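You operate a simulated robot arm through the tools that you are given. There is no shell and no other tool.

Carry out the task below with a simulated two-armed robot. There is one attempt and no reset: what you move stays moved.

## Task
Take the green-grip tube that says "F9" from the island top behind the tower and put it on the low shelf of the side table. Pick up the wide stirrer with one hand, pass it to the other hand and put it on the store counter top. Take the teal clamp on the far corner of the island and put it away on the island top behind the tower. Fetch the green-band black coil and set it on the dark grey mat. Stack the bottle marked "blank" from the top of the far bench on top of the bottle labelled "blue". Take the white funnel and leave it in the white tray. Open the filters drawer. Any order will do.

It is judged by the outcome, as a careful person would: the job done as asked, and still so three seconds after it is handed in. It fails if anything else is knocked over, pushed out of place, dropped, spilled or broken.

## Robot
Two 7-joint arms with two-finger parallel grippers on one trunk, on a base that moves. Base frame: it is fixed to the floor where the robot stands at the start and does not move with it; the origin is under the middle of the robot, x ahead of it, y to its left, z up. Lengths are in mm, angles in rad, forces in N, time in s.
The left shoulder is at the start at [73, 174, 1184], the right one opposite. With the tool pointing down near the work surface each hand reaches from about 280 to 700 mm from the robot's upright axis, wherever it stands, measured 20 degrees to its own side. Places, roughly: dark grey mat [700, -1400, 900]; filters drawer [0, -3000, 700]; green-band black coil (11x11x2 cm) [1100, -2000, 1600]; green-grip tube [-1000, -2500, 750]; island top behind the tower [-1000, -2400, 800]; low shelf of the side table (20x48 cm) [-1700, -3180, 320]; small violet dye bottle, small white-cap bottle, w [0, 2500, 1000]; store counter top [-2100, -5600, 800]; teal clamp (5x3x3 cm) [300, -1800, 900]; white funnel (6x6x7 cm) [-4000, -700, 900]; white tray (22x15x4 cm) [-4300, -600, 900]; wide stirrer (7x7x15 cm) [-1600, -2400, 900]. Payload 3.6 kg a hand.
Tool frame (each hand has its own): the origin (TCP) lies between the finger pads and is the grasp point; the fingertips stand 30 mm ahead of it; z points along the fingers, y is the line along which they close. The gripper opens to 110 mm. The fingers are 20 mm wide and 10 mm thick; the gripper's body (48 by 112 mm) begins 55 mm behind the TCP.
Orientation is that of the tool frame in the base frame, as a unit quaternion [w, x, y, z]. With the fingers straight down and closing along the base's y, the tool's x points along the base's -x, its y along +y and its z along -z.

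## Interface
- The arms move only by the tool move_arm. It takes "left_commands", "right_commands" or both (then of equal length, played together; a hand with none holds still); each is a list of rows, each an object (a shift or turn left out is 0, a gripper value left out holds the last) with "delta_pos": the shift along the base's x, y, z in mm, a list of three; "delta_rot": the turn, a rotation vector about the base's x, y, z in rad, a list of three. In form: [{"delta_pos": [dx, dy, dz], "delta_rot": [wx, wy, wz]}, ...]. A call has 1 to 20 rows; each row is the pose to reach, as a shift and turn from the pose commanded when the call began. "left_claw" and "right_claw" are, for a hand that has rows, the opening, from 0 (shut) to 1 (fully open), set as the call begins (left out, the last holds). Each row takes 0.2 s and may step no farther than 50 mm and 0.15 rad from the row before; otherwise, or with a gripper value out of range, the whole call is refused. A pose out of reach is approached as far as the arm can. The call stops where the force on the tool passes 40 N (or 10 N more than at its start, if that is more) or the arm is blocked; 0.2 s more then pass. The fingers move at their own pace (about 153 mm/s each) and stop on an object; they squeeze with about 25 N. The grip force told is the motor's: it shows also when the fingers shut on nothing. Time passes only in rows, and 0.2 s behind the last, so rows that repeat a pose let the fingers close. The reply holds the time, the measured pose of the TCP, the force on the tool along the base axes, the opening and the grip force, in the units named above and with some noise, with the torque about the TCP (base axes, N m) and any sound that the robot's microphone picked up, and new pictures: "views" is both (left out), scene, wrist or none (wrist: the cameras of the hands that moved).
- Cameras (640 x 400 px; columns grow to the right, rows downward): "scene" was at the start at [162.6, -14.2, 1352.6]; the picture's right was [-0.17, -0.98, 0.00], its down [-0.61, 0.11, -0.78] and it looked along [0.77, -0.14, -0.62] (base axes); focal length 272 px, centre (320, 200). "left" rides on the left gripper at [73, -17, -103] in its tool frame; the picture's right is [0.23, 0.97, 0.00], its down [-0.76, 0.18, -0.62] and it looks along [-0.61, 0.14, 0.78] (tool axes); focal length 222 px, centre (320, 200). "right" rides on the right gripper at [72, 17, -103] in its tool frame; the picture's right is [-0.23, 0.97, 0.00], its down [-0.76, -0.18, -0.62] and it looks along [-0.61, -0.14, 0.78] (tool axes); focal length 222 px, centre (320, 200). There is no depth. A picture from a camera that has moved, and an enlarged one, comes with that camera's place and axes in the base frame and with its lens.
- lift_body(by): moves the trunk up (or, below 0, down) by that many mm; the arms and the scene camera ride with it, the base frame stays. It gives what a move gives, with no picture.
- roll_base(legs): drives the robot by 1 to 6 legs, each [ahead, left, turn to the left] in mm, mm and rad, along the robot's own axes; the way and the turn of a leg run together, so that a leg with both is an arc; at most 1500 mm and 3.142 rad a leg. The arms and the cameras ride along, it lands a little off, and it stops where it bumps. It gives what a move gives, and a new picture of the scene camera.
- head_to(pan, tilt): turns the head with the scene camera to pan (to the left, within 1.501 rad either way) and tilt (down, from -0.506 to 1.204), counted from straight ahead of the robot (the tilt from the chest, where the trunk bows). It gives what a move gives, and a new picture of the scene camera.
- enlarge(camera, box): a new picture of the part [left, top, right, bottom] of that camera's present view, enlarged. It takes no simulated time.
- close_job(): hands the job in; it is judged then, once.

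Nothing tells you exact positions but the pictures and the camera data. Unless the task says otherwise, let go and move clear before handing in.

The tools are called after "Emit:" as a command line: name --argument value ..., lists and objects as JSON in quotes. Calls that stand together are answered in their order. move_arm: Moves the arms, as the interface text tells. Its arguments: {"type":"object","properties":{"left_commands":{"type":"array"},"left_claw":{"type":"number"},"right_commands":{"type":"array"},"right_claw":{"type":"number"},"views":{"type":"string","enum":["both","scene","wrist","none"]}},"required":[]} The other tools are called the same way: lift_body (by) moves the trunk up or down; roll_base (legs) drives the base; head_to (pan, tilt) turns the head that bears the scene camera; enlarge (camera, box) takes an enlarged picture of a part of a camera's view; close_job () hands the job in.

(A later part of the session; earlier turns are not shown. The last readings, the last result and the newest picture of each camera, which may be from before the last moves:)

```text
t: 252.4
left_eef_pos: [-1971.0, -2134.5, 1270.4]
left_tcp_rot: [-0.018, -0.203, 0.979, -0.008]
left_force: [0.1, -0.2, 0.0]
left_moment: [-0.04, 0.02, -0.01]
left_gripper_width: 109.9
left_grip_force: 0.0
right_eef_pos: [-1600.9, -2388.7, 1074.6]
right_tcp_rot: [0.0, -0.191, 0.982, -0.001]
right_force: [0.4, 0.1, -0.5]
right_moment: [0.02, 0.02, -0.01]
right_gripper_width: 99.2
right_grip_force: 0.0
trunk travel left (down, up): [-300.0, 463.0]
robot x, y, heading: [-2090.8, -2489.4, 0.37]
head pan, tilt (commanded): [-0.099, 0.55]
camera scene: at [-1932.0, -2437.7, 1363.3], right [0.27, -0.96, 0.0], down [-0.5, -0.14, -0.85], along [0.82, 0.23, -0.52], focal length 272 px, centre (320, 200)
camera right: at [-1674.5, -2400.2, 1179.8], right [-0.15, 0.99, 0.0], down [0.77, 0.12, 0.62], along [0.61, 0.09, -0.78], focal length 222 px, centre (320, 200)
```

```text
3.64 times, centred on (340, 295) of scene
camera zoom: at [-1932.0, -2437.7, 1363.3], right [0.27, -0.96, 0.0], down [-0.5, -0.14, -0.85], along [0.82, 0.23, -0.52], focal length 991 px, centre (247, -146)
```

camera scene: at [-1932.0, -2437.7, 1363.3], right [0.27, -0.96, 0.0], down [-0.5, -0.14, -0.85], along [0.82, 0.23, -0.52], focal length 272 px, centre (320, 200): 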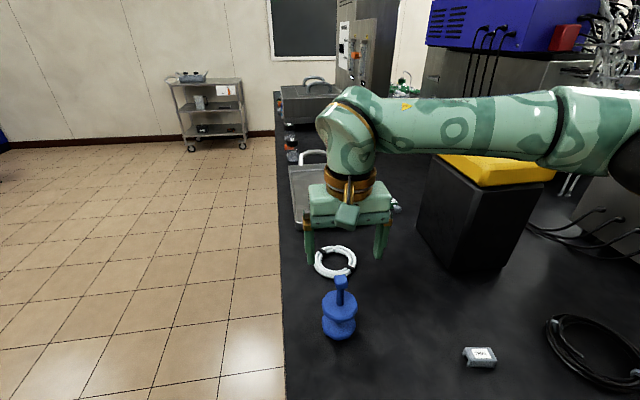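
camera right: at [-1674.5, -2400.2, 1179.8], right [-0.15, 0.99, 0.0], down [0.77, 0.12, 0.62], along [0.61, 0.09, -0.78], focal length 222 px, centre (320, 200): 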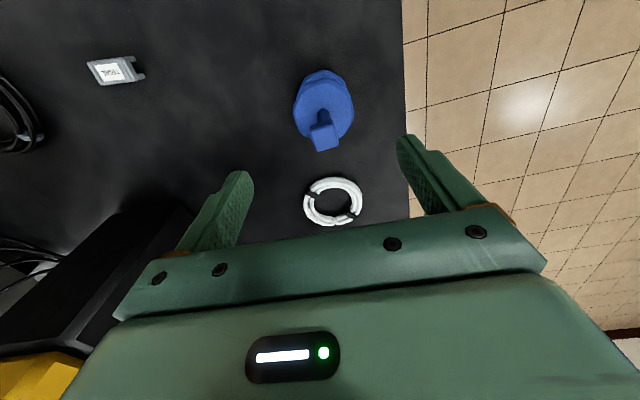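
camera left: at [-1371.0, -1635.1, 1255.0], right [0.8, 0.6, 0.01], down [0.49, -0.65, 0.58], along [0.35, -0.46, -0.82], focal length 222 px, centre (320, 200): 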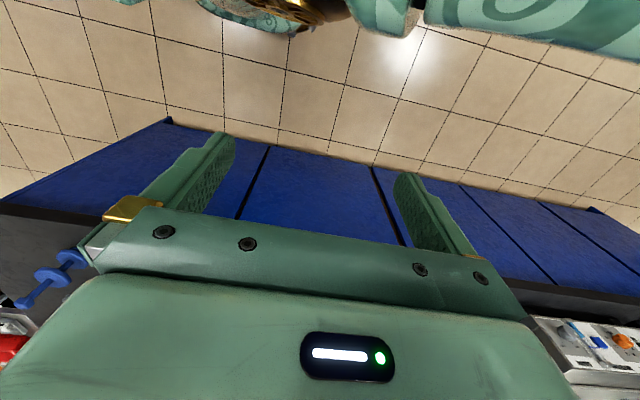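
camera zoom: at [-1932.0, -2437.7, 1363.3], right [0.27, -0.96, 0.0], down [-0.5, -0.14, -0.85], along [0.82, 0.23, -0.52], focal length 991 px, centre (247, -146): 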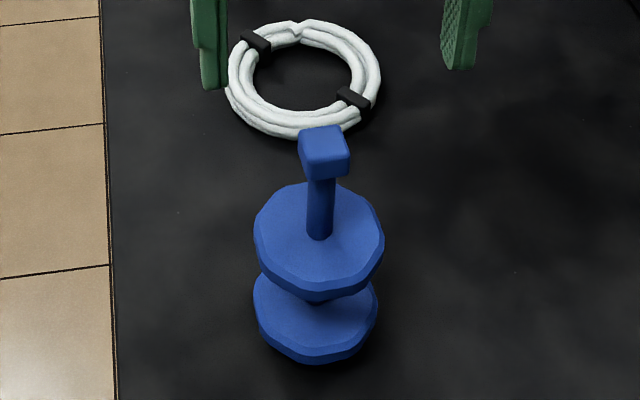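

Handle top at [-1601, -2383.5], rotated ~9°. Aligning the tool and lowering so the fingertips just cover the handle.

Emit:
move_arm --right_commands '[{"delta_pos": [0, 5, -10], "delta_rot": [0, 0, 0.075]}, {"delta_pos": [0, 5, -30], "delta_rot": [0, 0, 0.15]}, {"delta_pos": [0, 5, -50], "delta_rot": [0, 0, 0.15]}, {"delta_pos": [0, 5, -66], "delta_rot": [0, 0, 0.15]}, {"delta_pos": [0, 5, -74], "delta_rot": [0, 0, 0.15]}, {"delta_pos": [0, 5, -74], "delta_rot": [0, 0, 0.15]}]' --right_claw 0.9 --views "both"

Emit:
enlarge --camera "scene" --box '[280, 220, 400, 350]'

```text
t: 253.8
left_eef_pos: [-1969.8, -2136.0, 1270.3]
left_tcp_rot: [-0.017, -0.202, 0.979, -0.009]
left_force: [0.1, 0.0, -0.7]
left_moment: [0.0, 0.03, -0.03]
left_gripper_width: 110.3
left_grip_force: 0.1
right_eef_pos: [-1602.9, -2381.2, 1001.2]
right_tcp_rot: [-0.002, -0.264, 0.965, 0.0]
right_force: [-0.1, -0.4, -0.2]
right_moment: [0.01, 0.0, 0.02]
right_gripper_width: 99.3
right_grip_force: 0.1
trunk travel left (down, up): [-300.0, 463.0]
robot x, y, heading: [-2089.5, -2492.4, 0.374]
head pan, tilt (commanded): [-0.099, 0.55]
camera scene: at [-1931.8, -2438.2, 1363.4], right [0.27, -0.96, 0.0], down [-0.5, -0.14, -0.85], along [0.82, 0.23, -0.52], focal length 272 px, centre (320, 200)
camera right: at [-1672.6, -2404.1, 1105.5], right [-0.3, 0.95, 0.0], down [0.75, 0.24, 0.62], along [0.59, 0.19, -0.78], focal length 222 px, centre (320, 200)
```

scene: 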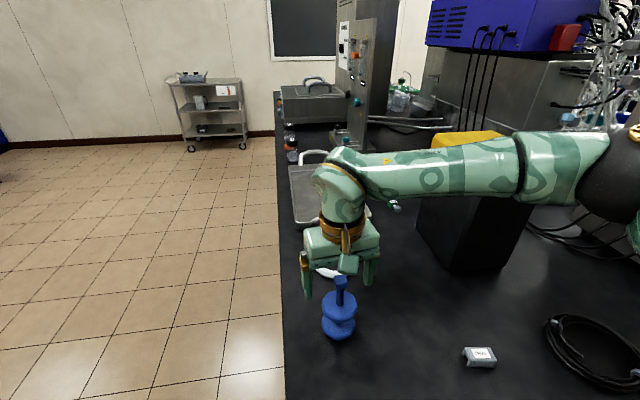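
right: 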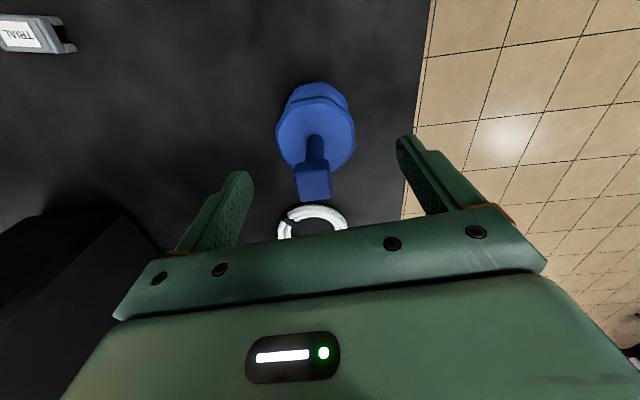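

```text
3.08 times, centred on (340, 285) of scene
camera zoom: at [-1931.8, -2438.2, 1363.4], right [0.27, -0.96, 0.0], down [-0.5, -0.14, -0.85], along [0.82, 0.23, -0.52], focal length 838 px, centre (258, -62)
```

zoom: 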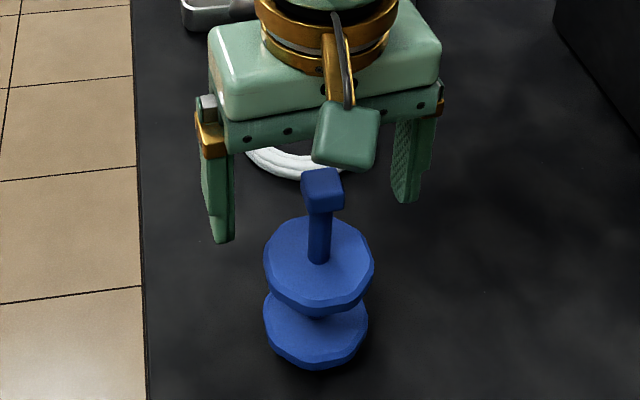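

Emit:
move_arm --right_commands '[{"delta_pos": [5, 0, -2]}, {"delta_pos": [5, 0, -2]}]' --right_claw 0.9 --views "none"

Emit:
move_arm --right_commands '[{"delta_pos": [0, 0, 0]}, {"delta_pos": [0, 0, 0]}, {"delta_pos": [0, 0, 0]}, {"delta_pos": [0, 0, 0]}, {"delta_pos": [0, 0, 0]}]' --right_claw 0 --views "wrist"

Emit:
enlarge --camera "scene" --box '[280, 220, 400, 350]'

```text
t: 254.4
left_eef_pos: [-1970.3, -2135.4, 1269.6]
left_tcp_rot: [-0.018, -0.202, 0.979, -0.009]
left_force: [-0.6, 0.2, 0.3]
left_moment: [0.01, -0.03, -0.02]
left_gripper_width: 109.9
left_grip_force: 0.0
right_eef_pos: [-1595.7, -2381.2, 998.9]
right_tcp_rot: [-0.001, -0.263, 0.965, 0.0]
right_force: [-0.1, -1.3, 0.3]
right_moment: [0.0, 0.01, 0.01]
right_gripper_width: 99.1
right_grip_force: 0.1
trunk travel left (down, up): [-300.0, 463.0]
robot x, y, heading: [-2087.4, -2491.9, 0.369]
head pan, tilt (commanded): [-0.099, 0.55]
```

```text
t: 255.6
left_eef_pos: [-1969.5, -2136.7, 1270.0]
left_tcp_rot: [-0.018, -0.202, 0.979, -0.009]
left_force: [0.9, -0.1, 0.7]
left_moment: [0.02, 0.0, 0.0]
left_gripper_width: 110.1
left_grip_force: 0.0
right_eef_pos: [-1597.3, -2382.6, 997.9]
right_tcp_rot: [-0.001, -0.264, 0.965, 0.0]
right_force: [0.4, 0.1, 1.7]
right_moment: [-0.01, -0.06, 0.01]
right_gripper_width: 21.7
right_grip_force: 24.8
trunk travel left (down, up): [-300.0, 463.0]
robot x, y, heading: [-2088.1, -2494.2, 0.375]
head pan, tilt (commanded): [-0.099, 0.55]
camera right: at [-1666.7, -2404.5, 1103.2], right [-0.3, 0.95, 0.0], down [0.75, 0.23, 0.62], along [0.59, 0.19, -0.78], focal length 222 px, centre (320, 200)
```

right: 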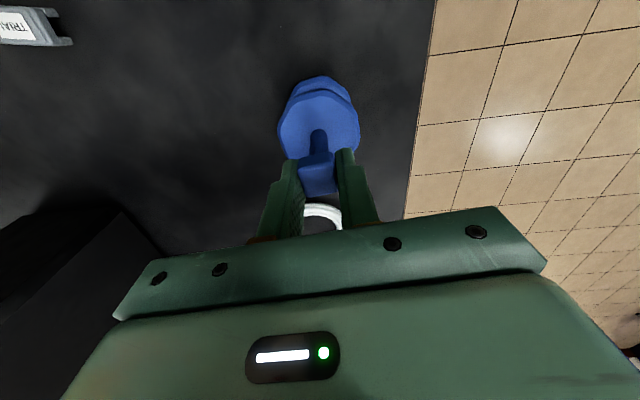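

```text
3.08 times, centred on (340, 285) of scene
camera zoom: at [-1931.6, -2438.2, 1363.3], right [0.27, -0.96, 0.0], down [-0.5, -0.14, -0.85], along [0.82, 0.23, -0.52], focal length 838 px, centre (258, -62)
```

zoom: 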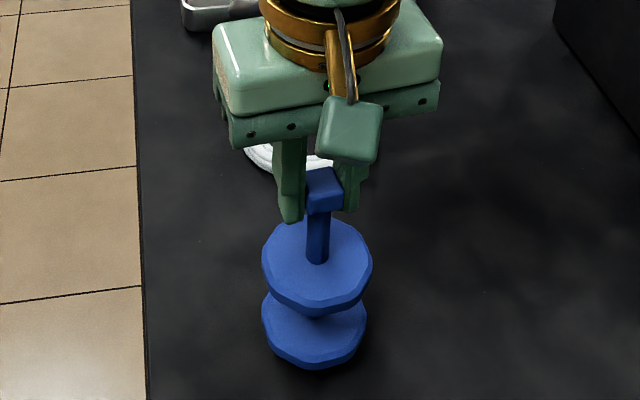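

Gripped at 21.7 mm. Lifting, then drawing back off the island.

Emit:
move_arm --right_commands '[{"delta_pos": [0, 0, 8]}, {"delta_pos": [0, 0, 20]}, {"delta_pos": [0, 0, 40]}, {"delta_pos": [0, 0, 60]}, {"delta_pos": [0, 0, 60]}]' --right_claw 0 --views "both"

```text
t: 256.8
left_eef_pos: [-1969.9, -2135.2, 1269.9]
left_tcp_rot: [-0.018, -0.202, 0.979, -0.009]
left_force: [-1.5, -0.2, -0.1]
left_moment: [0.01, 0.03, 0.03]
left_gripper_width: 110.2
left_grip_force: 0.0
right_eef_pos: [-1598.6, -2383.0, 1058.9]
right_tcp_rot: [-0.003, -0.264, 0.965, 0.0]
right_force: [1.2, -0.2, -2.6]
right_moment: [0.02, -0.01, 0.01]
right_gripper_width: 21.8
right_grip_force: 24.5
trunk travel left (down, up): [-300.0, 463.0]
robot x, y, heading: [-2090.4, -2489.4, 0.376]
head pan, tilt (commanded): [-0.099, 0.55]
camera scene: at [-1931.2, -2438.0, 1363.2], right [0.27, -0.96, 0.0], down [-0.5, -0.14, -0.85], along [0.82, 0.23, -0.52], focal length 272 px, centre (320, 200)
camera right: at [-1668.5, -2404.5, 1163.4], right [-0.3, 0.95, 0.0], down [0.75, 0.24, 0.62], along [0.59, 0.19, -0.78], focal length 222 px, centre (320, 200)
```

scene: 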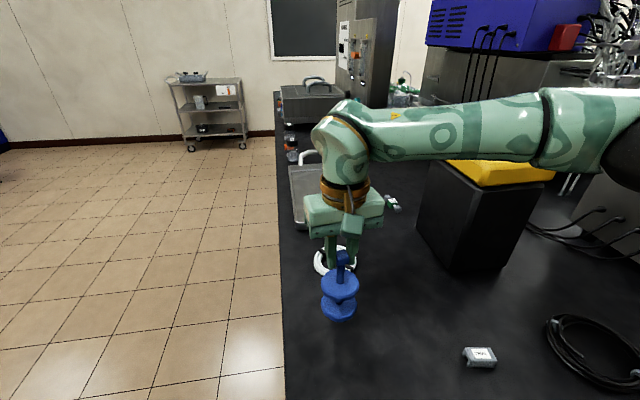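
right: 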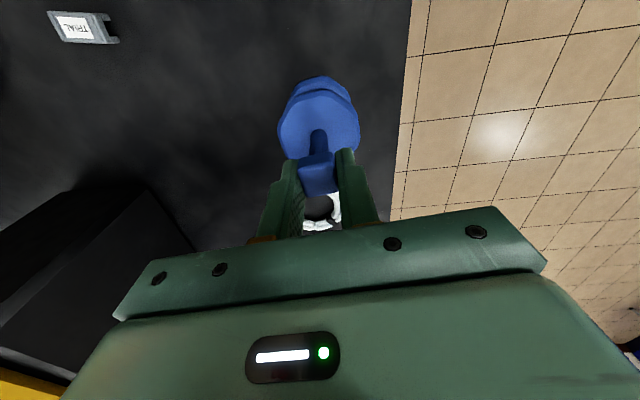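

The stirrer is held firmly, 60 mm up. Reversing away from the island to do the handover in free space.

Emit:
roll_base --legs '[[-600, 0, 0]]'

Emit:
head_to --pan 0.0 --tilt 0.55

```text
t: 260.2
left_eef_pos: [-2542.3, -2359.3, 1269.7]
left_tcp_rot: [-0.018, -0.206, 0.978, -0.008]
left_force: [-0.3, 0.2, -0.4]
left_moment: [0.01, -0.01, -0.01]
left_gripper_width: 109.9
left_grip_force: 0.0
right_eef_pos: [-2166.4, -2601.7, 1058.7]
right_tcp_rot: [0.0, -0.268, 0.963, -0.001]
right_force: [-1.1, 0.8, -2.6]
right_moment: [0.01, -0.01, 0.0]
right_gripper_width: 22.0
right_grip_force: 25.1
trunk travel left (down, up): [-300.0, 463.0]
robot x, y, heading: [-2658.1, -2717.5, 0.379]
head pan, tilt (commanded): [-0.099, 0.55]
camera scene: at [-2499.4, -2661.2, 1363.4], right [0.28, -0.96, 0.0], down [-0.5, -0.15, -0.85], along [0.82, 0.24, -0.52], focal length 272 px, centre (320, 200)
```

scene: 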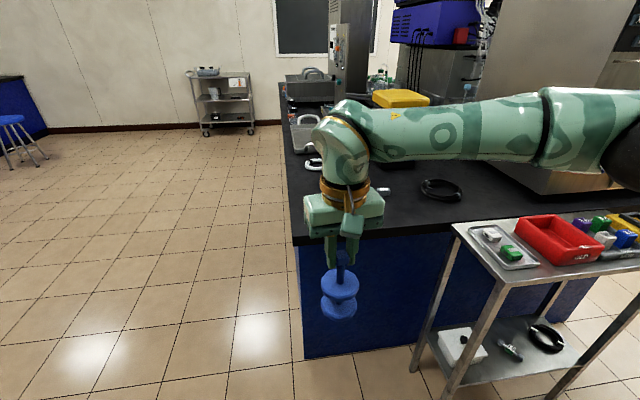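

```text
t: 260.9
left_eef_pos: [-2540.1, -2359.1, 1269.9]
left_tcp_rot: [-0.018, -0.207, 0.978, -0.008]
left_force: [-0.8, 0.0, 0.6]
left_moment: [0.01, 0.01, -0.04]
left_gripper_width: 110.1
left_grip_force: 0.2
right_eef_pos: [-2165.9, -2601.0, 1060.0]
right_tcp_rot: [-0.001, -0.268, 0.964, 0.0]
right_force: [0.0, 0.7, -2.9]
right_moment: [-0.02, 0.01, 0.0]
right_gripper_width: 21.7
right_grip_force: 24.3
trunk travel left (down, up): [-300.0, 463.0]
robot x, y, heading: [-2654.1, -2719.3, 0.381]
head pan, tilt (commanded): [0.0, 0.55]
camera scene: at [-2501.7, -2652.5, 1363.3], right [0.37, -0.93, 0.0], down [-0.49, -0.19, -0.85], along [0.79, 0.32, -0.52], focal length 272 px, centre (320, 200)
```

scene: 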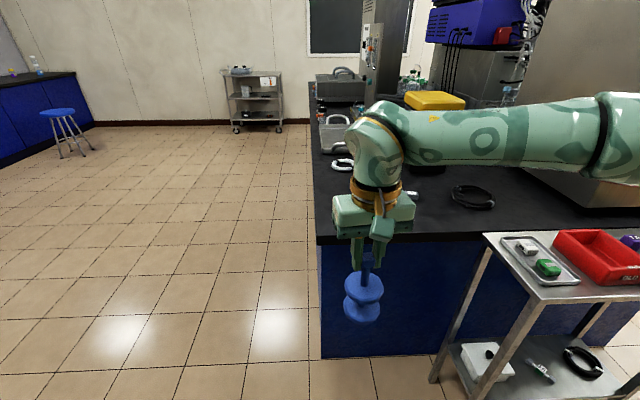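

Stirrer is clear of furniture. For the handover I'll centre the right hand and bring the left hand in with its fingers nearly horizontal to take the bare shaft between handle and upper disc. First: position both hands and yaw the left one.

Emit:
move_arm --right_commands '[{"delta_pos": [-6, 15, 0]}, {"delta_pos": [-12, 30, 0]}, {"delta_pos": [-18, 45, 0]}, {"delta_pos": [-23, 58, 0]}, {"delta_pos": [-23, 58, 0]}, {"delta_pos": [-23, 58, 0]}]' --left_commands '[{"delta_pos": [20, -4, -20], "delta_rot": [0.01, -0.015, -0.1]}, {"delta_pos": [40, -8, -45], "delta_rot": [0.023, -0.032, -0.2]}, {"delta_pos": [60, -12, -70], "delta_rot": [0.023, -0.032, -0.3]}, {"delta_pos": [80, -17, -95], "delta_rot": [0.023, -0.032, -0.4]}, {"delta_pos": [106, -22, -120], "delta_rot": [0.023, -0.032, -0.5]}, {"delta_pos": [106, -22, -120], "delta_rot": [0.023, -0.032, -0.5]}]' --right_claw 0 --left_claw 0.6 --views "both"

```text
t: 262.3
left_eef_pos: [-2436.2, -2384.5, 1150.7]
left_tcp_rot: [0.0, 0.043, 0.999, 0.004]
left_force: [-0.9, -0.2, 0.5]
left_moment: [0.02, 0.0, -0.01]
left_gripper_width: 66.1
left_grip_force: 0.0
right_eef_pos: [-2190.1, -2543.5, 1059.1]
right_tcp_rot: [0.0, -0.268, 0.963, 0.0]
right_force: [0.2, -0.2, -2.8]
right_moment: [0.0, -0.01, 0.02]
right_gripper_width: 21.8
right_grip_force: 24.9
trunk travel left (down, up): [-300.0, 463.0]
robot x, y, heading: [-2655.3, -2714.9, 0.379]
head pan, tilt (commanded): [0.0, 0.55]
camera scene: at [-2503.2, -2652.9, 1363.6], right [0.37, -0.93, 0.0], down [-0.48, -0.19, -0.85], along [0.79, 0.32, -0.52], focal length 272 px, centre (320, 200)
camera right: at [-2261.3, -2566.6, 1163.6], right [-0.31, 0.95, 0.0], down [0.74, 0.24, 0.62], along [0.59, 0.19, -0.78], focal length 222 px, centre (320, 200)
camera left: at [-2510.5, -2394.2, 1254.9], right [-0.14, 0.99, 0.01], down [0.78, 0.11, 0.62], along [0.62, 0.1, -0.78], focal length 222 px, centre (320, 200)
```

scene: 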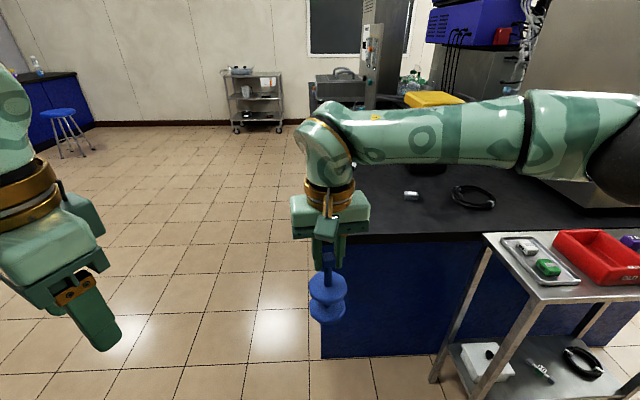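
right: 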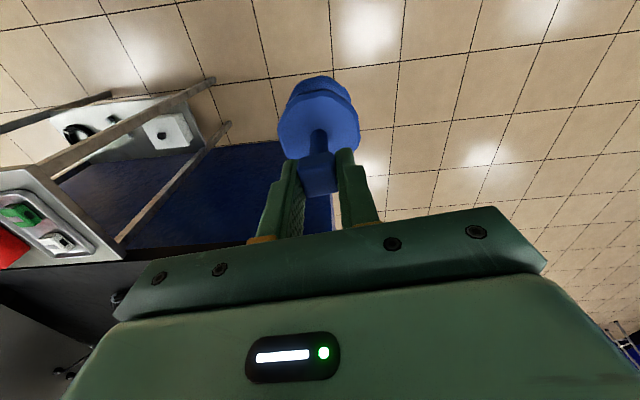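
left: 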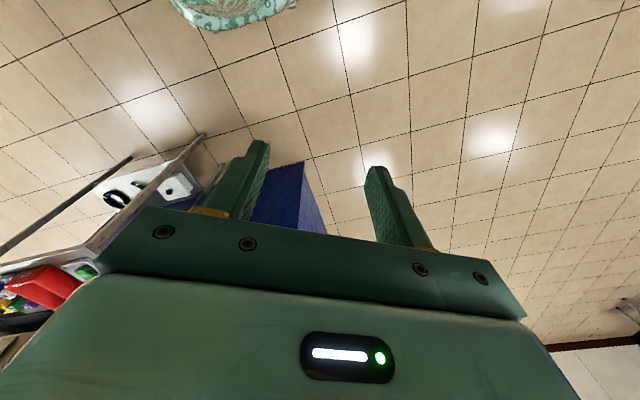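

Emit:
move_arm --left_commands '[{"delta_pos": [9, 4, 0], "delta_rot": [0, 0, -0.1]}, {"delta_pos": [18, 8, 0], "delta_rot": [0, 0, -0.2]}, {"delta_pos": [28, 11, 0], "delta_rot": [0, 0, -0.3]}, {"delta_pos": [37, 15, 0], "delta_rot": [0, 0, -0.4]}, {"delta_pos": [46, 19, 0], "delta_rot": [0, 0, -0.5]}, {"delta_pos": [46, 19, 0], "delta_rot": [0, 0, -0.6]}, {"delta_pos": [46, 19, 0], "delta_rot": [0, 0, -0.6]}]' --left_claw 0.6 --views "none"

```text
t: 263.9
left_eef_pos: [-2426.9, -2385.8, 1103.5]
left_tcp_rot: [0.112, 0.186, 0.976, 0.035]
left_force: [-0.9, 0.2, 0.0]
left_moment: [0.01, 0.03, -0.02]
left_gripper_width: 66.0
left_grip_force: 0.1
left hand out of reach, approached as far as the arm can: row 1, 2, 3, 4, 5, 6, 7
right_eef_pos: [-2188.2, -2542.9, 1058.2]
right_tcp_rot: [-0.002, -0.266, 0.964, 0.0]
right_force: [-0.7, -0.1, -2.8]
right_moment: [0.02, 0.02, 0.02]
right_gripper_width: 21.7
right_grip_force: 25.0
trunk travel left (down, up): [-300.0, 463.0]
robot x, y, heading: [-2657.3, -2717.1, 0.382]
head pan, tilt (commanded): [0.0, 0.55]
```

Tool-down yaw is limited that way, so I'll pitch the left tool up toward horizontal now (toward the right-forward direction), moving it forward meanwhile.

Emit:
move_arm --left_commands '[{"delta_pos": [10, 1, 0], "delta_rot": [-0.0587, -0.1188, -0.0097]}, {"delta_pos": [20, 3, 0], "delta_rot": [-0.1173, -0.2376, -0.0193]}, {"delta_pos": [30, 4, 0], "delta_rot": [-0.176, -0.3563, -0.029]}, {"delta_pos": [40, 5, 0], "delta_rot": [-0.2347, -0.4751, -0.0387]}, {"delta_pos": [50, 6, 0], "delta_rot": [-0.2933, -0.5939, -0.0483]}, {"delta_pos": [60, 8, 0], "delta_rot": [-0.352, -0.7127, -0.058]}, {"delta_pos": [70, 9, 0], "delta_rot": [-0.4107, -0.8314, -0.0677]}, {"delta_pos": [80, 10, 0], "delta_rot": [-0.4693, -0.9502, -0.0773]}, {"delta_pos": [86, 11, 0], "delta_rot": [-0.528, -1.069, -0.087]}, {"delta_pos": [86, 11, 0], "delta_rot": [-0.528, -1.069, -0.087]}]' --left_claw 0.6 --views "both"

```text
t: 266.1
left_eef_pos: [-2339.2, -2362.8, 1104.4]
left_tcp_rot: [0.617, 0.147, 0.764, -0.117]
left_force: [-0.3, -0.2, -0.4]
left_moment: [-0.02, 0.02, 0.02]
left_gripper_width: 66.1
left_grip_force: 0.1
left hand out of reach, approached as far as the arm can: row 1, 2, 3, 4, 5, 6, 7, 8, 9, 10
right_eef_pos: [-2188.8, -2543.0, 1056.9]
right_tcp_rot: [-0.001, -0.268, 0.963, -0.001]
right_force: [-1.0, 0.1, -3.3]
right_moment: [-0.02, -0.02, -0.01]
right_gripper_width: 21.9
right_grip_force: 25.0
trunk travel left (down, up): [-300.0, 463.0]
robot x, y, heading: [-2661.6, -2720.5, 0.385]
head pan, tilt (commanded): [0.0, 0.55]
camera scene: at [-2501.6, -2652.4, 1363.3], right [0.37, -0.93, 0.0], down [-0.49, -0.19, -0.85], along [0.79, 0.32, -0.52], focal length 272 px, centre (320, 200)
camera left: at [-2453.8, -2333.7, 1056.6], right [0.32, 0.92, -0.22], down [-0.35, 0.33, 0.88], along [0.88, -0.2, 0.43], focal length 222 px, centre (320, 200)
```

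scene: 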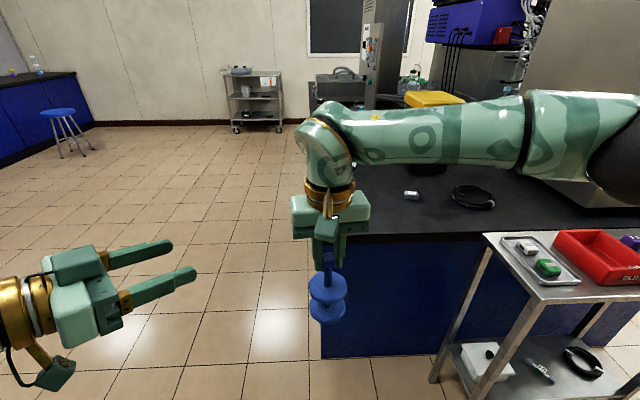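
left: 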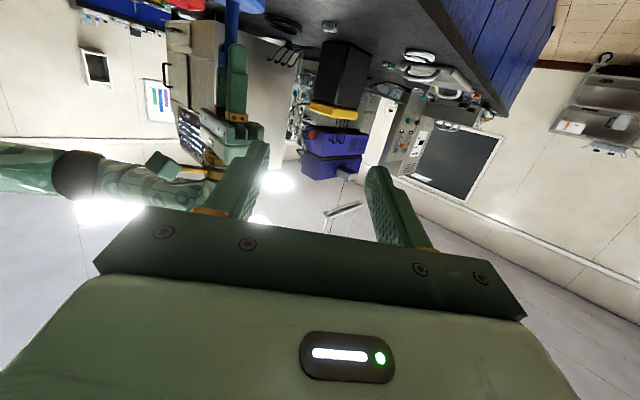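

The left hand now points right-forward, nearly level. Moving it to a pre-grasp 110 mm from the stirrer's shaft.

Emit:
move_arm --left_commands '[{"delta_pos": [5, -20, -20]}, {"delta_pos": [12, -50, -40]}, {"delta_pos": [22, -80, -58]}, {"delta_pos": [35, -110, -70]}, {"delta_pos": [49, -141, -73]}, {"delta_pos": [49, -141, -73]}]' --left_claw 0.6 --views "both"

Emit:
enlarge --camera "scene" --box '[180, 180, 400, 340]'

```text
t: 267.5
left_eef_pos: [-2303.0, -2462.1, 1039.5]
left_tcp_rot: [0.63, 0.149, 0.751, -0.128]
left_force: [-0.6, -0.3, 0.2]
left_moment: [-0.03, 0.03, -0.01]
left_gripper_width: 65.9
left_grip_force: 0.1
left hand out of reach, approached as far as the arm can: row 1, 2, 3, 4, 5, 6
right_eef_pos: [-2188.6, -2544.9, 1058.9]
right_tcp_rot: [-0.002, -0.267, 0.964, 0.0]
right_force: [-0.3, -1.0, -3.1]
right_moment: [0.02, 0.01, -0.01]
right_gripper_width: 21.9
right_grip_force: 24.6
trunk travel left (down, up): [-300.0, 463.0]
robot x, y, heading: [-2657.7, -2717.2, 0.379]
head pan, tilt (commanded): [0.0, 0.55]
camera scene: at [-2500.4, -2653.6, 1363.2], right [0.37, -0.93, 0.0], down [-0.49, -0.19, -0.85], along [0.79, 0.32, -0.52], focal length 272 px, centre (320, 200)
camera left: at [-2416.6, -2432.8, 986.4], right [0.34, 0.91, -0.23], down [-0.37, 0.35, 0.86], along [0.86, -0.2, 0.46], focal length 222 px, centre (320, 200)
```

scene: 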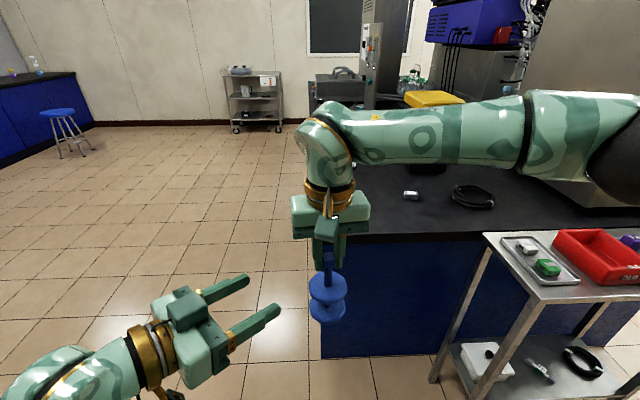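
left: 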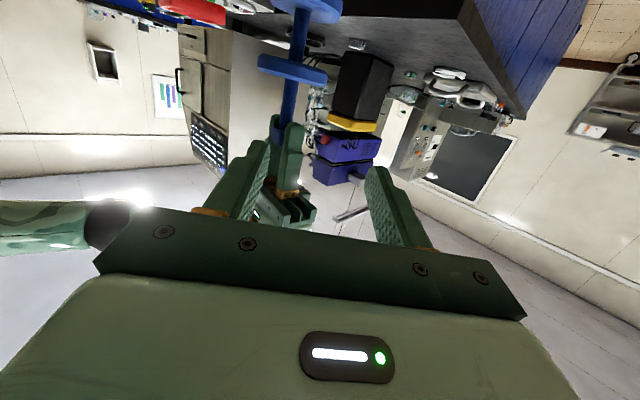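

```text
2.50 times, centred on (290, 260) of scene
camera zoom: at [-2500.4, -2653.6, 1363.2], right [0.37, -0.93, 0.0], down [-0.49, -0.19, -0.85], along [0.79, 0.32, -0.52], focal length 681 px, centre (395, 50)
```

zoom: 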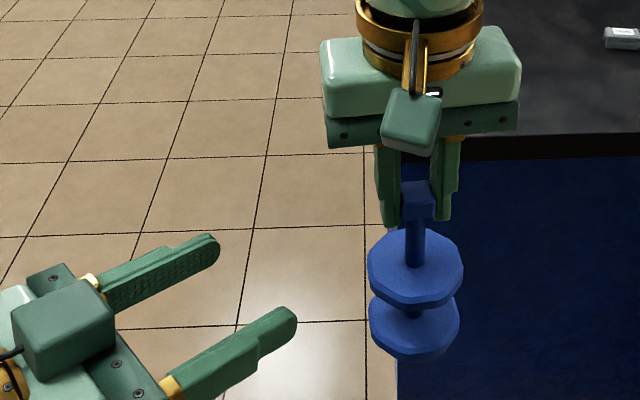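

The view is good. I'll nudge the left hand the remaining distance to the pre-grasp.

Emit:
move_arm --left_commands '[{"delta_pos": [8, -25, -5]}, {"delta_pos": [16, -50, -8]}, {"delta_pos": [16, -50, -8]}]' --left_claw 0.6 --views "none"

```text
t: 268.3
left_eef_pos: [-2300.9, -2461.1, 1033.2]
left_tcp_rot: [0.63, 0.148, 0.752, -0.128]
left_force: [0.0, 0.0, 0.5]
left_moment: [0.0, -0.01, 0.03]
left_gripper_width: 66.2
left_grip_force: 0.1
left hand out of reach, approached as far as the arm can: row 1, 2, 3
right_eef_pos: [-2189.3, -2542.8, 1058.1]
right_tcp_rot: [-0.001, -0.269, 0.963, 0.0]
right_force: [0.8, 0.6, -2.7]
right_moment: [0.0, 0.02, -0.03]
right_gripper_width: 21.6
right_grip_force: 25.4
trunk travel left (down, up): [-300.0, 463.0]
robot x, y, heading: [-2659.7, -2716.0, 0.379]
head pan, tilt (commanded): [0.0, 0.55]
```

The left arm is at its rightward limit, so I'll bring the stirrer to it: lower the left a little and move the right hand to the matching pre-position.

Emit:
move_arm --left_commands '[{"delta_pos": [0, 0, -20]}, {"delta_pos": [0, 0, -40]}, {"delta_pos": [0, 0, -40]}, {"delta_pos": [0, 0, -40]}]' --right_commands '[{"delta_pos": [-4, 13, -5]}, {"delta_pos": [-8, 26, -10]}, {"delta_pos": [-12, 40, -16]}, {"delta_pos": [-12, 40, -16]}]' --left_claw 0.6 --right_claw 0 --views "both"

Emit:
enlarge --camera "scene" --box '[180, 180, 400, 340]'

```text
t: 269.3
left_eef_pos: [-2300.9, -2457.3, 992.2]
left_tcp_rot: [0.631, 0.148, 0.751, -0.128]
left_force: [-0.4, -0.2, -0.5]
left_moment: [0.01, -0.01, 0.02]
left_gripper_width: 66.2
left_grip_force: 0.0
right_eef_pos: [-2203.1, -2505.3, 1044.2]
right_tcp_rot: [-0.001, -0.268, 0.964, -0.001]
right_force: [0.6, 0.1, -2.7]
right_moment: [0.05, -0.01, -0.01]
right_gripper_width: 21.8
right_grip_force: 25.3
trunk travel left (down, up): [-300.0, 463.0]
robot x, y, heading: [-2655.2, -2715.8, 0.385]
head pan, tilt (commanded): [0.0, 0.55]
camera scene: at [-2501.7, -2652.8, 1363.3], right [0.37, -0.93, 0.0], down [-0.49, -0.19, -0.85], along [0.79, 0.32, -0.52], focal length 272 px, centre (320, 200)
camera right: at [-2271.7, -2528.5, 1148.1], right [-0.31, 0.95, 0.0], down [0.75, 0.24, 0.62], along [0.59, 0.19, -0.78], focal length 222 px, centre (320, 200)
camera left: at [-2414.3, -2428.1, 939.2], right [0.34, 0.91, -0.23], down [-0.38, 0.35, 0.86], along [0.86, -0.2, 0.46], focal length 222 px, centre (320, 200)
```

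scene: 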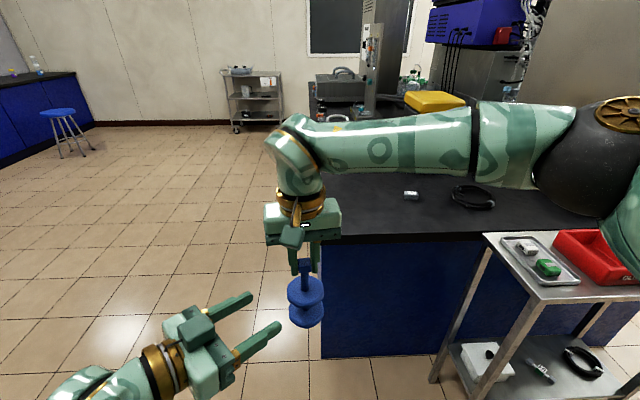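
right: 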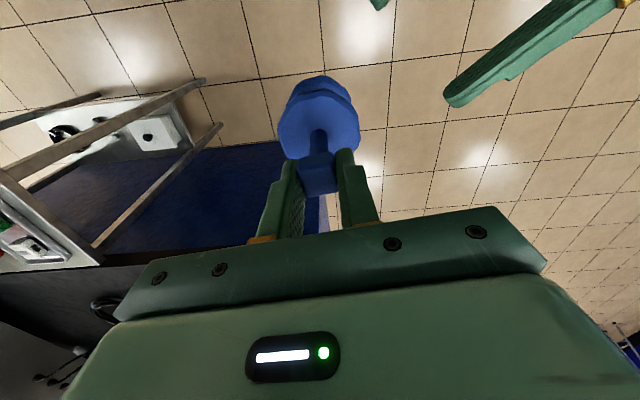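
left: 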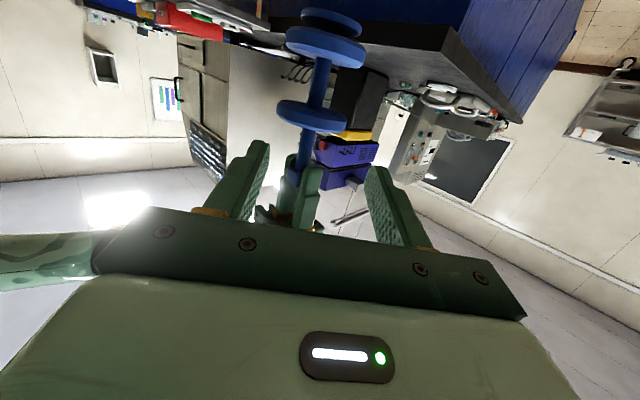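

```text
2.50 times, centred on (290, 260) of scene
camera zoom: at [-2501.7, -2652.8, 1363.3], right [0.37, -0.93, 0.0], down [-0.49, -0.19, -0.85], along [0.79, 0.32, -0.52], focal length 681 px, centre (395, 50)
```

zoom: 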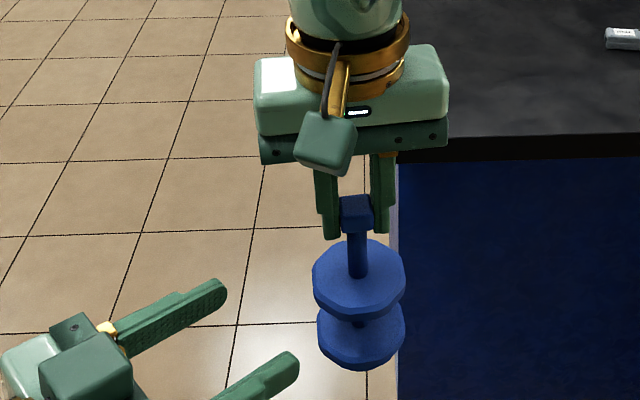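

Heights check out: the shaft's bare section lines up with the left fingers. Moving the stirrer into the left gripper.

Emit:
move_arm --right_commands '[{"delta_pos": [-16, 8, -4]}, {"delta_pos": [-32, 16, -4]}, {"delta_pos": [-48, 24, -4]}, {"delta_pos": [-64, 32, -4]}, {"delta_pos": [-80, 40, -4]}, {"delta_pos": [-95, 48, -4]}, {"delta_pos": [-95, 48, -4]}]' --right_claw 0 --views "both"

Emit:
enlarge --camera "scene" --box '[150, 200, 350, 360]'

Emit:
enlarge --camera "left" --box '[0, 0, 640, 400]'

```text
t: 270.9
left_eef_pos: [-2301.4, -2456.6, 992.0]
left_tcp_rot: [0.631, 0.148, 0.751, -0.128]
left_force: [0.1, 0.7, -0.3]
left_moment: [-0.02, 0.0, -0.01]
left_gripper_width: 65.9
left_grip_force: 0.0
right_eef_pos: [-2296.5, -2456.1, 1037.7]
right_tcp_rot: [0.0, -0.267, 0.964, 0.0]
right_force: [-0.8, 0.3, -3.2]
right_moment: [0.02, -0.01, -0.01]
right_gripper_width: 21.9
right_grip_force: 24.8
trunk travel left (down, up): [-300.0, 463.0]
robot x, y, heading: [-2652.1, -2715.3, 0.381]
head pan, tilt (commanded): [0.0, 0.55]
camera scene: at [-2501.6, -2652.6, 1363.3], right [0.37, -0.93, 0.0], down [-0.49, -0.19, -0.85], along [0.79, 0.32, -0.52], focal length 272 px, centre (320, 200)
camera right: at [-2367.3, -2478.9, 1142.1], right [-0.31, 0.95, 0.0], down [0.74, 0.24, 0.62], along [0.59, 0.19, -0.78], focal length 222 px, centre (320, 200)
```

scene: 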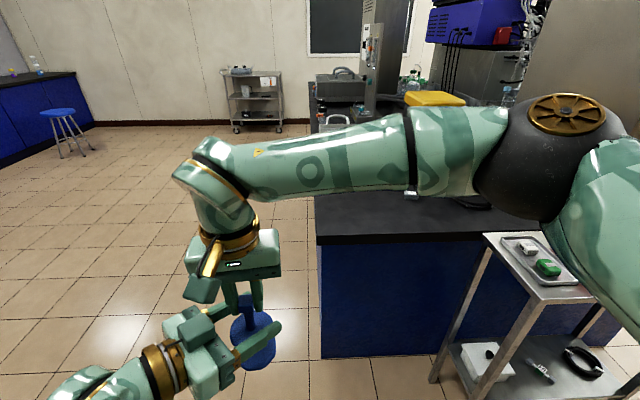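
right: 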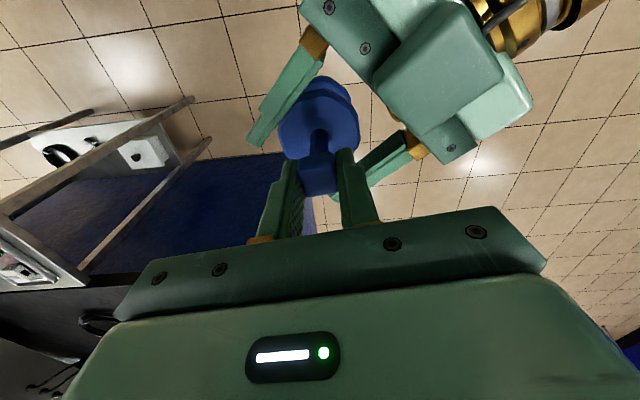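

```text
2.50 times, centred on (250, 280) of scene
camera zoom: at [-2501.6, -2652.6, 1363.3], right [0.37, -0.93, 0.0], down [-0.49, -0.19, -0.85], along [0.79, 0.32, -0.52], focal length 681 px, centre (495, 0)
```

zoom: 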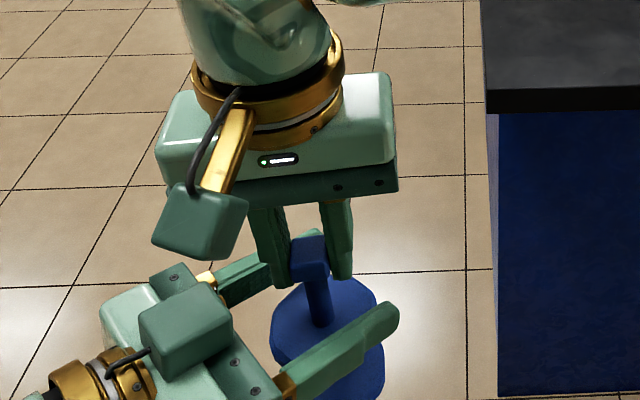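

```text
1.00 times, centred on (320, 200) of left (not enlarged: the box is as wide or as high as the picture)
camera zoom: at [-2414.2, -2427.9, 939.3], right [0.34, 0.91, -0.23], down [-0.38, 0.35, 0.86], along [0.86, -0.2, 0.46], focal length 222 px, centre (320, 200)
```

zoom: 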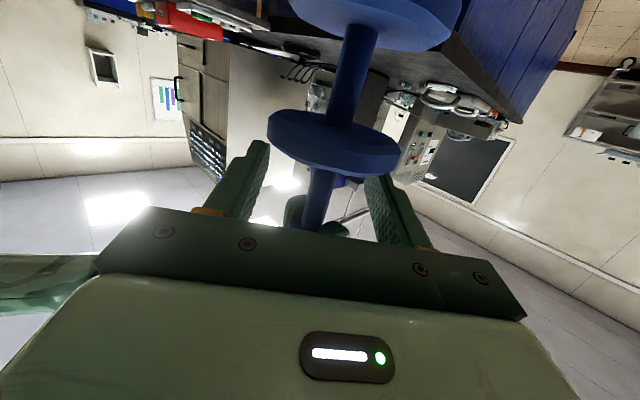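

The shaft is between the left fingers. Lowering the left hand 3 mm for clearance under the right fingertips, then closing the left gripper.

Emit:
move_arm --left_commands '[{"delta_pos": [0, 0, -3]}, {"delta_pos": [0, 0, -3]}]' --left_claw 0.6 --views "none"

Emit:
move_arm --left_commands '[{"delta_pos": [0, 0, 0]}, {"delta_pos": [0, 0, 0]}, {"delta_pos": [0, 0, 0]}, {"delta_pos": [0, 0, 0]}, {"delta_pos": [0, 0, 0]}]' --left_claw 0 --views "both"

Emit:
enlarge --camera "scene" --box '[150, 200, 350, 360]'

```text
t: 271.5
left_eef_pos: [-2302.4, -2456.2, 988.2]
left_tcp_rot: [0.63, 0.148, 0.751, -0.128]
left_force: [0.5, 0.0, -0.7]
left_moment: [-0.02, -0.03, -0.01]
left_gripper_width: 65.9
left_grip_force: 0.0
right_eef_pos: [-2296.6, -2455.8, 1037.7]
right_tcp_rot: [-0.001, -0.268, 0.963, 0.0]
right_force: [-0.4, -0.3, -3.1]
right_moment: [0.04, 0.0, 0.02]
right_gripper_width: 21.6
right_grip_force: 25.1
trunk travel left (down, up): [-300.0, 463.0]
robot x, y, heading: [-2655.7, -2722.3, 0.383]
head pan, tilt (commanded): [0.0, 0.55]
```

```text
t: 272.7
left_eef_pos: [-2300.2, -2455.8, 986.6]
left_tcp_rot: [0.631, 0.148, 0.751, -0.127]
left_force: [2.0, 4.7, 0.5]
left_moment: [0.18, -0.4, 0.01]
left_gripper_width: 13.1
left_grip_force: 25.7
right_eef_pos: [-2297.5, -2456.1, 1037.9]
right_tcp_rot: [-0.002, -0.268, 0.963, -0.001]
right_force: [-1.7, -5.1, 0.0]
right_moment: [-0.45, 0.5, 0.01]
right_gripper_width: 21.9
right_grip_force: 25.0
trunk travel left (down, up): [-300.0, 463.0]
robot x, y, heading: [-2655.1, -2715.6, 0.379]
head pan, tilt (commanded): [0.0, 0.55]
camera scene: at [-2501.9, -2652.4, 1363.3], right [0.37, -0.93, 0.0], down [-0.49, -0.19, -0.85], along [0.79, 0.32, -0.52], focal length 272 px, centre (320, 200)
camera left: at [-2414.9, -2427.4, 935.2], right [0.34, 0.91, -0.23], down [-0.38, 0.35, 0.86], along [0.86, -0.2, 0.46], focal length 222 px, centre (320, 200)
```

scene: 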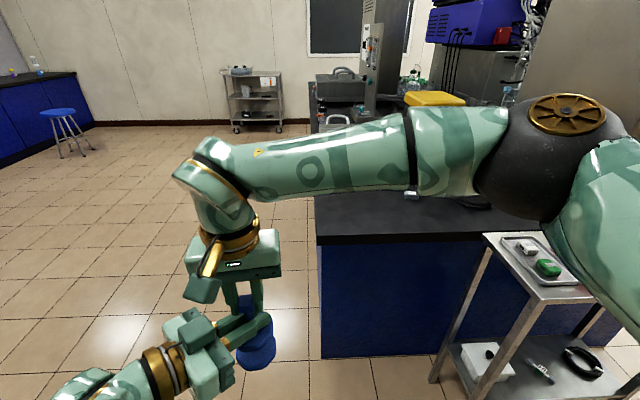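
left: 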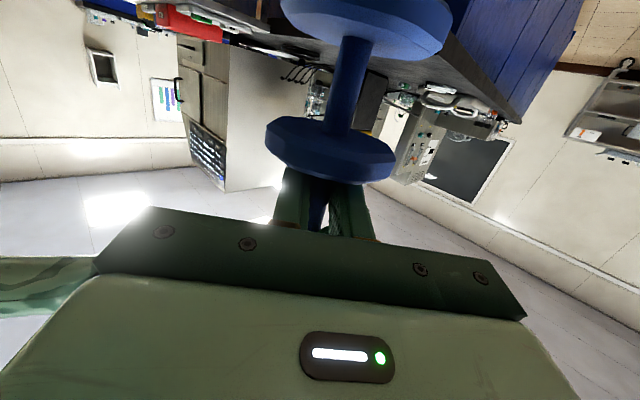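

```text
2.50 times, centred on (250, 280) of scene
camera zoom: at [-2501.9, -2652.4, 1363.3], right [0.37, -0.93, 0.0], down [-0.49, -0.19, -0.85], along [0.79, 0.32, -0.52], focal length 681 px, centre (495, 0)
```

zoom: 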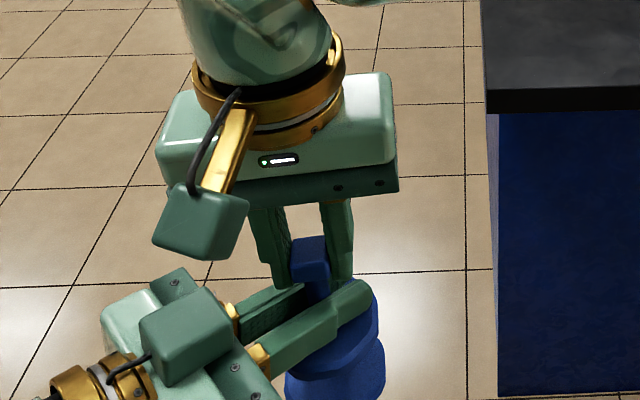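

The left hand holds the shaft (13 mm, 25 N). Now opening the right gripper and lifting it clear.

Emit:
move_arm --right_commands '[{"delta_pos": [0, 0, 0]}, {"delta_pos": [0, 0, 0]}, {"delta_pos": [0, 0, 0]}]' --right_claw 0.6 --views "none"

Emit:
move_arm --right_commands '[{"delta_pos": [0, 0, 20]}, {"delta_pos": [0, 0, 40]}, {"delta_pos": [0, 0, 60]}, {"delta_pos": [10, -20, 75]}, {"delta_pos": [22, -55, 85]}, {"delta_pos": [35, -90, 90]}, {"delta_pos": [50, -130, 90]}, {"delta_pos": [65, -170, 90]}, {"delta_pos": [65, -170, 90]}]' --right_claw 0.6 --views "both"

```text
t: 273.5
left_eef_pos: [-2301.1, -2457.2, 986.9]
left_tcp_rot: [0.631, 0.147, 0.751, -0.128]
left_force: [0.6, 0.6, -0.7]
left_moment: [0.1, -0.05, 0.05]
left_gripper_width: 12.8
left_grip_force: 25.0
right_eef_pos: [-2296.3, -2456.3, 1036.9]
right_tcp_rot: [0.0, -0.268, 0.963, 0.0]
right_force: [0.4, -0.2, 0.4]
right_moment: [-0.01, -0.03, -0.03]
right_gripper_width: 66.0
right_grip_force: 0.1
trunk travel left (down, up): [-300.0, 463.0]
robot x, y, heading: [-2657.2, -2716.8, 0.378]
head pan, tilt (commanded): [0.0, 0.55]
```

```text
t: 275.5
left_eef_pos: [-2302.0, -2455.8, 987.0]
left_tcp_rot: [0.631, 0.148, 0.751, -0.128]
left_force: [0.0, 0.9, -0.2]
left_moment: [-0.04, 0.0, 0.01]
left_gripper_width: 12.5
left_grip_force: 25.1
right_eef_pos: [-2228.2, -2627.0, 1129.3]
right_tcp_rot: [-0.001, -0.269, 0.963, -0.001]
right_force: [0.8, 0.4, -0.3]
right_moment: [0.0, 0.01, 0.02]
right_gripper_width: 66.3
right_grip_force: 0.0
trunk travel left (down, up): [-300.0, 463.0]
robot x, y, heading: [-2660.3, -2715.0, 0.386]
head pan, tilt (commanded): [0.0, 0.55]
camera scene: at [-2502.1, -2651.6, 1363.3], right [0.37, -0.93, 0.0], down [-0.49, -0.2, -0.85], along [0.79, 0.32, -0.52], focal length 272 px, centre (320, 200)
camera right: at [-2297.4, -2650.1, 1232.8], right [-0.31, 0.95, 0.0], down [0.74, 0.24, 0.62], along [0.59, 0.19, -0.78], focal length 222 px, centre (320, 200)
```

scene: 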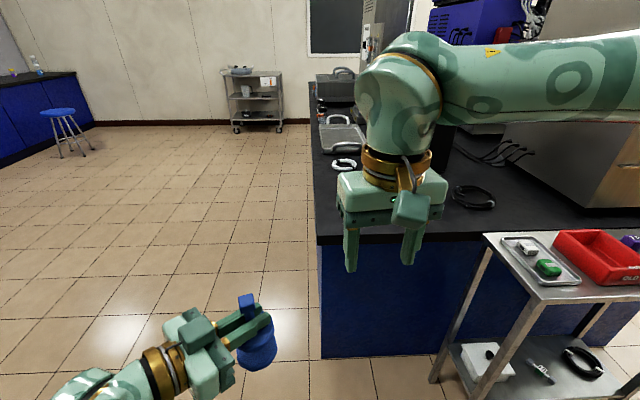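
right: 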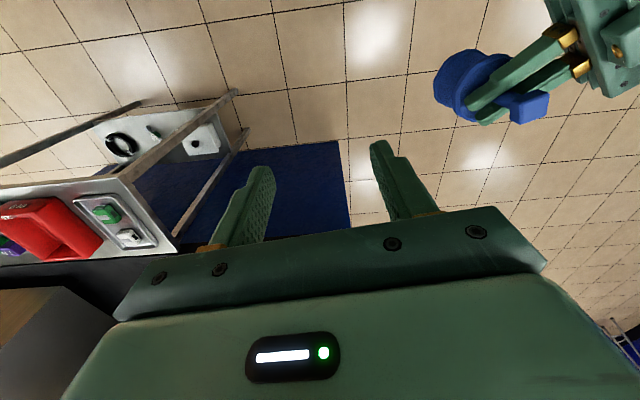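

Handover done: the left hand holds the stirrer upright. Turning toward the store counter end and looking.

Emit:
roll_base --legs '[[0, 0, -1.561]]'

Emit:
head_to --pan 0.0 --tilt 0.3

Emit:
enlarge --camera "scene" --box '[160, 60, 480, 260]'

```text
t: 279.7
left_eef_pos: [-2396.9, -3072.2, 986.5]
left_tcp_rot: [0.356, 0.635, 0.427, -0.536]
left_force: [1.3, 0.1, -0.3]
left_moment: [0.02, 0.0, 0.01]
left_gripper_width: 12.9
left_grip_force: 24.6
right_eef_pos: [-2568.6, -3146.3, 1129.4]
right_tcp_rot: [0.0, 0.491, 0.871, 0.0]
right_force: [-0.8, -0.2, -0.1]
right_moment: [0.02, 0.0, 0.01]
right_gripper_width: 65.9
right_grip_force: 0.1
trunk travel left (down, up): [-300.0, 463.0]
robot x, y, heading: [-2656.2, -2714.7, -1.185]
head pan, tilt (commanded): [0.0, 0.55]
camera scene: at [-2595.5, -2872.3, 1363.3], right [-0.93, -0.37, 0.0], down [-0.2, 0.49, -0.85], along [0.32, -0.79, -0.52], focal length 272 px, centre (320, 200)
```

scene: 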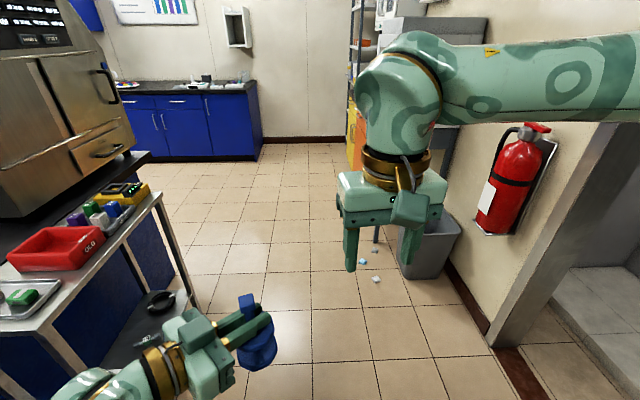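

```text
t: 280.5
left_eef_pos: [-2396.2, -3072.7, 987.6]
left_tcp_rot: [0.357, 0.635, 0.428, -0.535]
left_force: [0.1, -0.1, -0.1]
left_moment: [0.04, 0.0, -0.01]
left_gripper_width: 12.4
left_grip_force: 24.5
right_eef_pos: [-2567.4, -3146.7, 1127.4]
right_tcp_rot: [-0.001, 0.491, 0.871, 0.0]
right_force: [-0.5, -0.3, -0.3]
right_moment: [0.03, -0.03, 0.0]
right_gripper_width: 65.7
right_grip_force: 0.2
trunk travel left (down, up): [-300.0, 463.0]
robot x, y, heading: [-2655.6, -2715.3, -1.184]
head pan, tilt (commanded): [0.0, 0.3]
camera scene: at [-2594.0, -2875.6, 1386.2], right [-0.93, -0.37, 0.0], down [-0.11, 0.28, -0.95], along [0.36, -0.89, -0.3], focal length 272 px, centre (320, 200)
```

scene: 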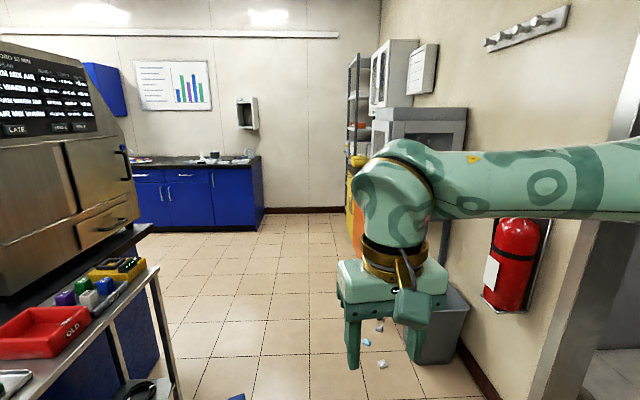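

```text
2.00 times, centred on (320, 160) of scene
camera zoom: at [-2594.0, -2875.6, 1386.2], right [-0.93, -0.37, 0.0], down [-0.11, 0.28, -0.95], along [0.36, -0.89, -0.3], focal length 545 px, centre (320, 280)
```

zoom: 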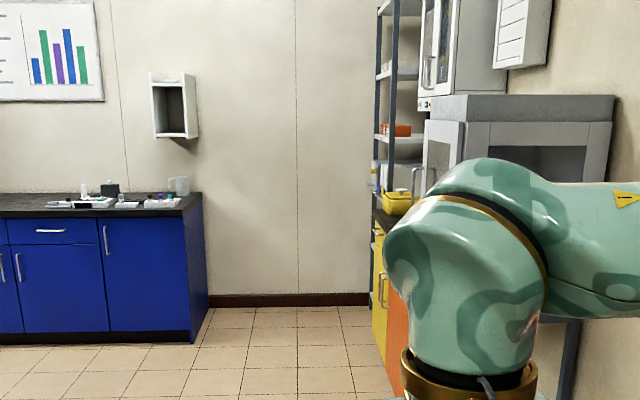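

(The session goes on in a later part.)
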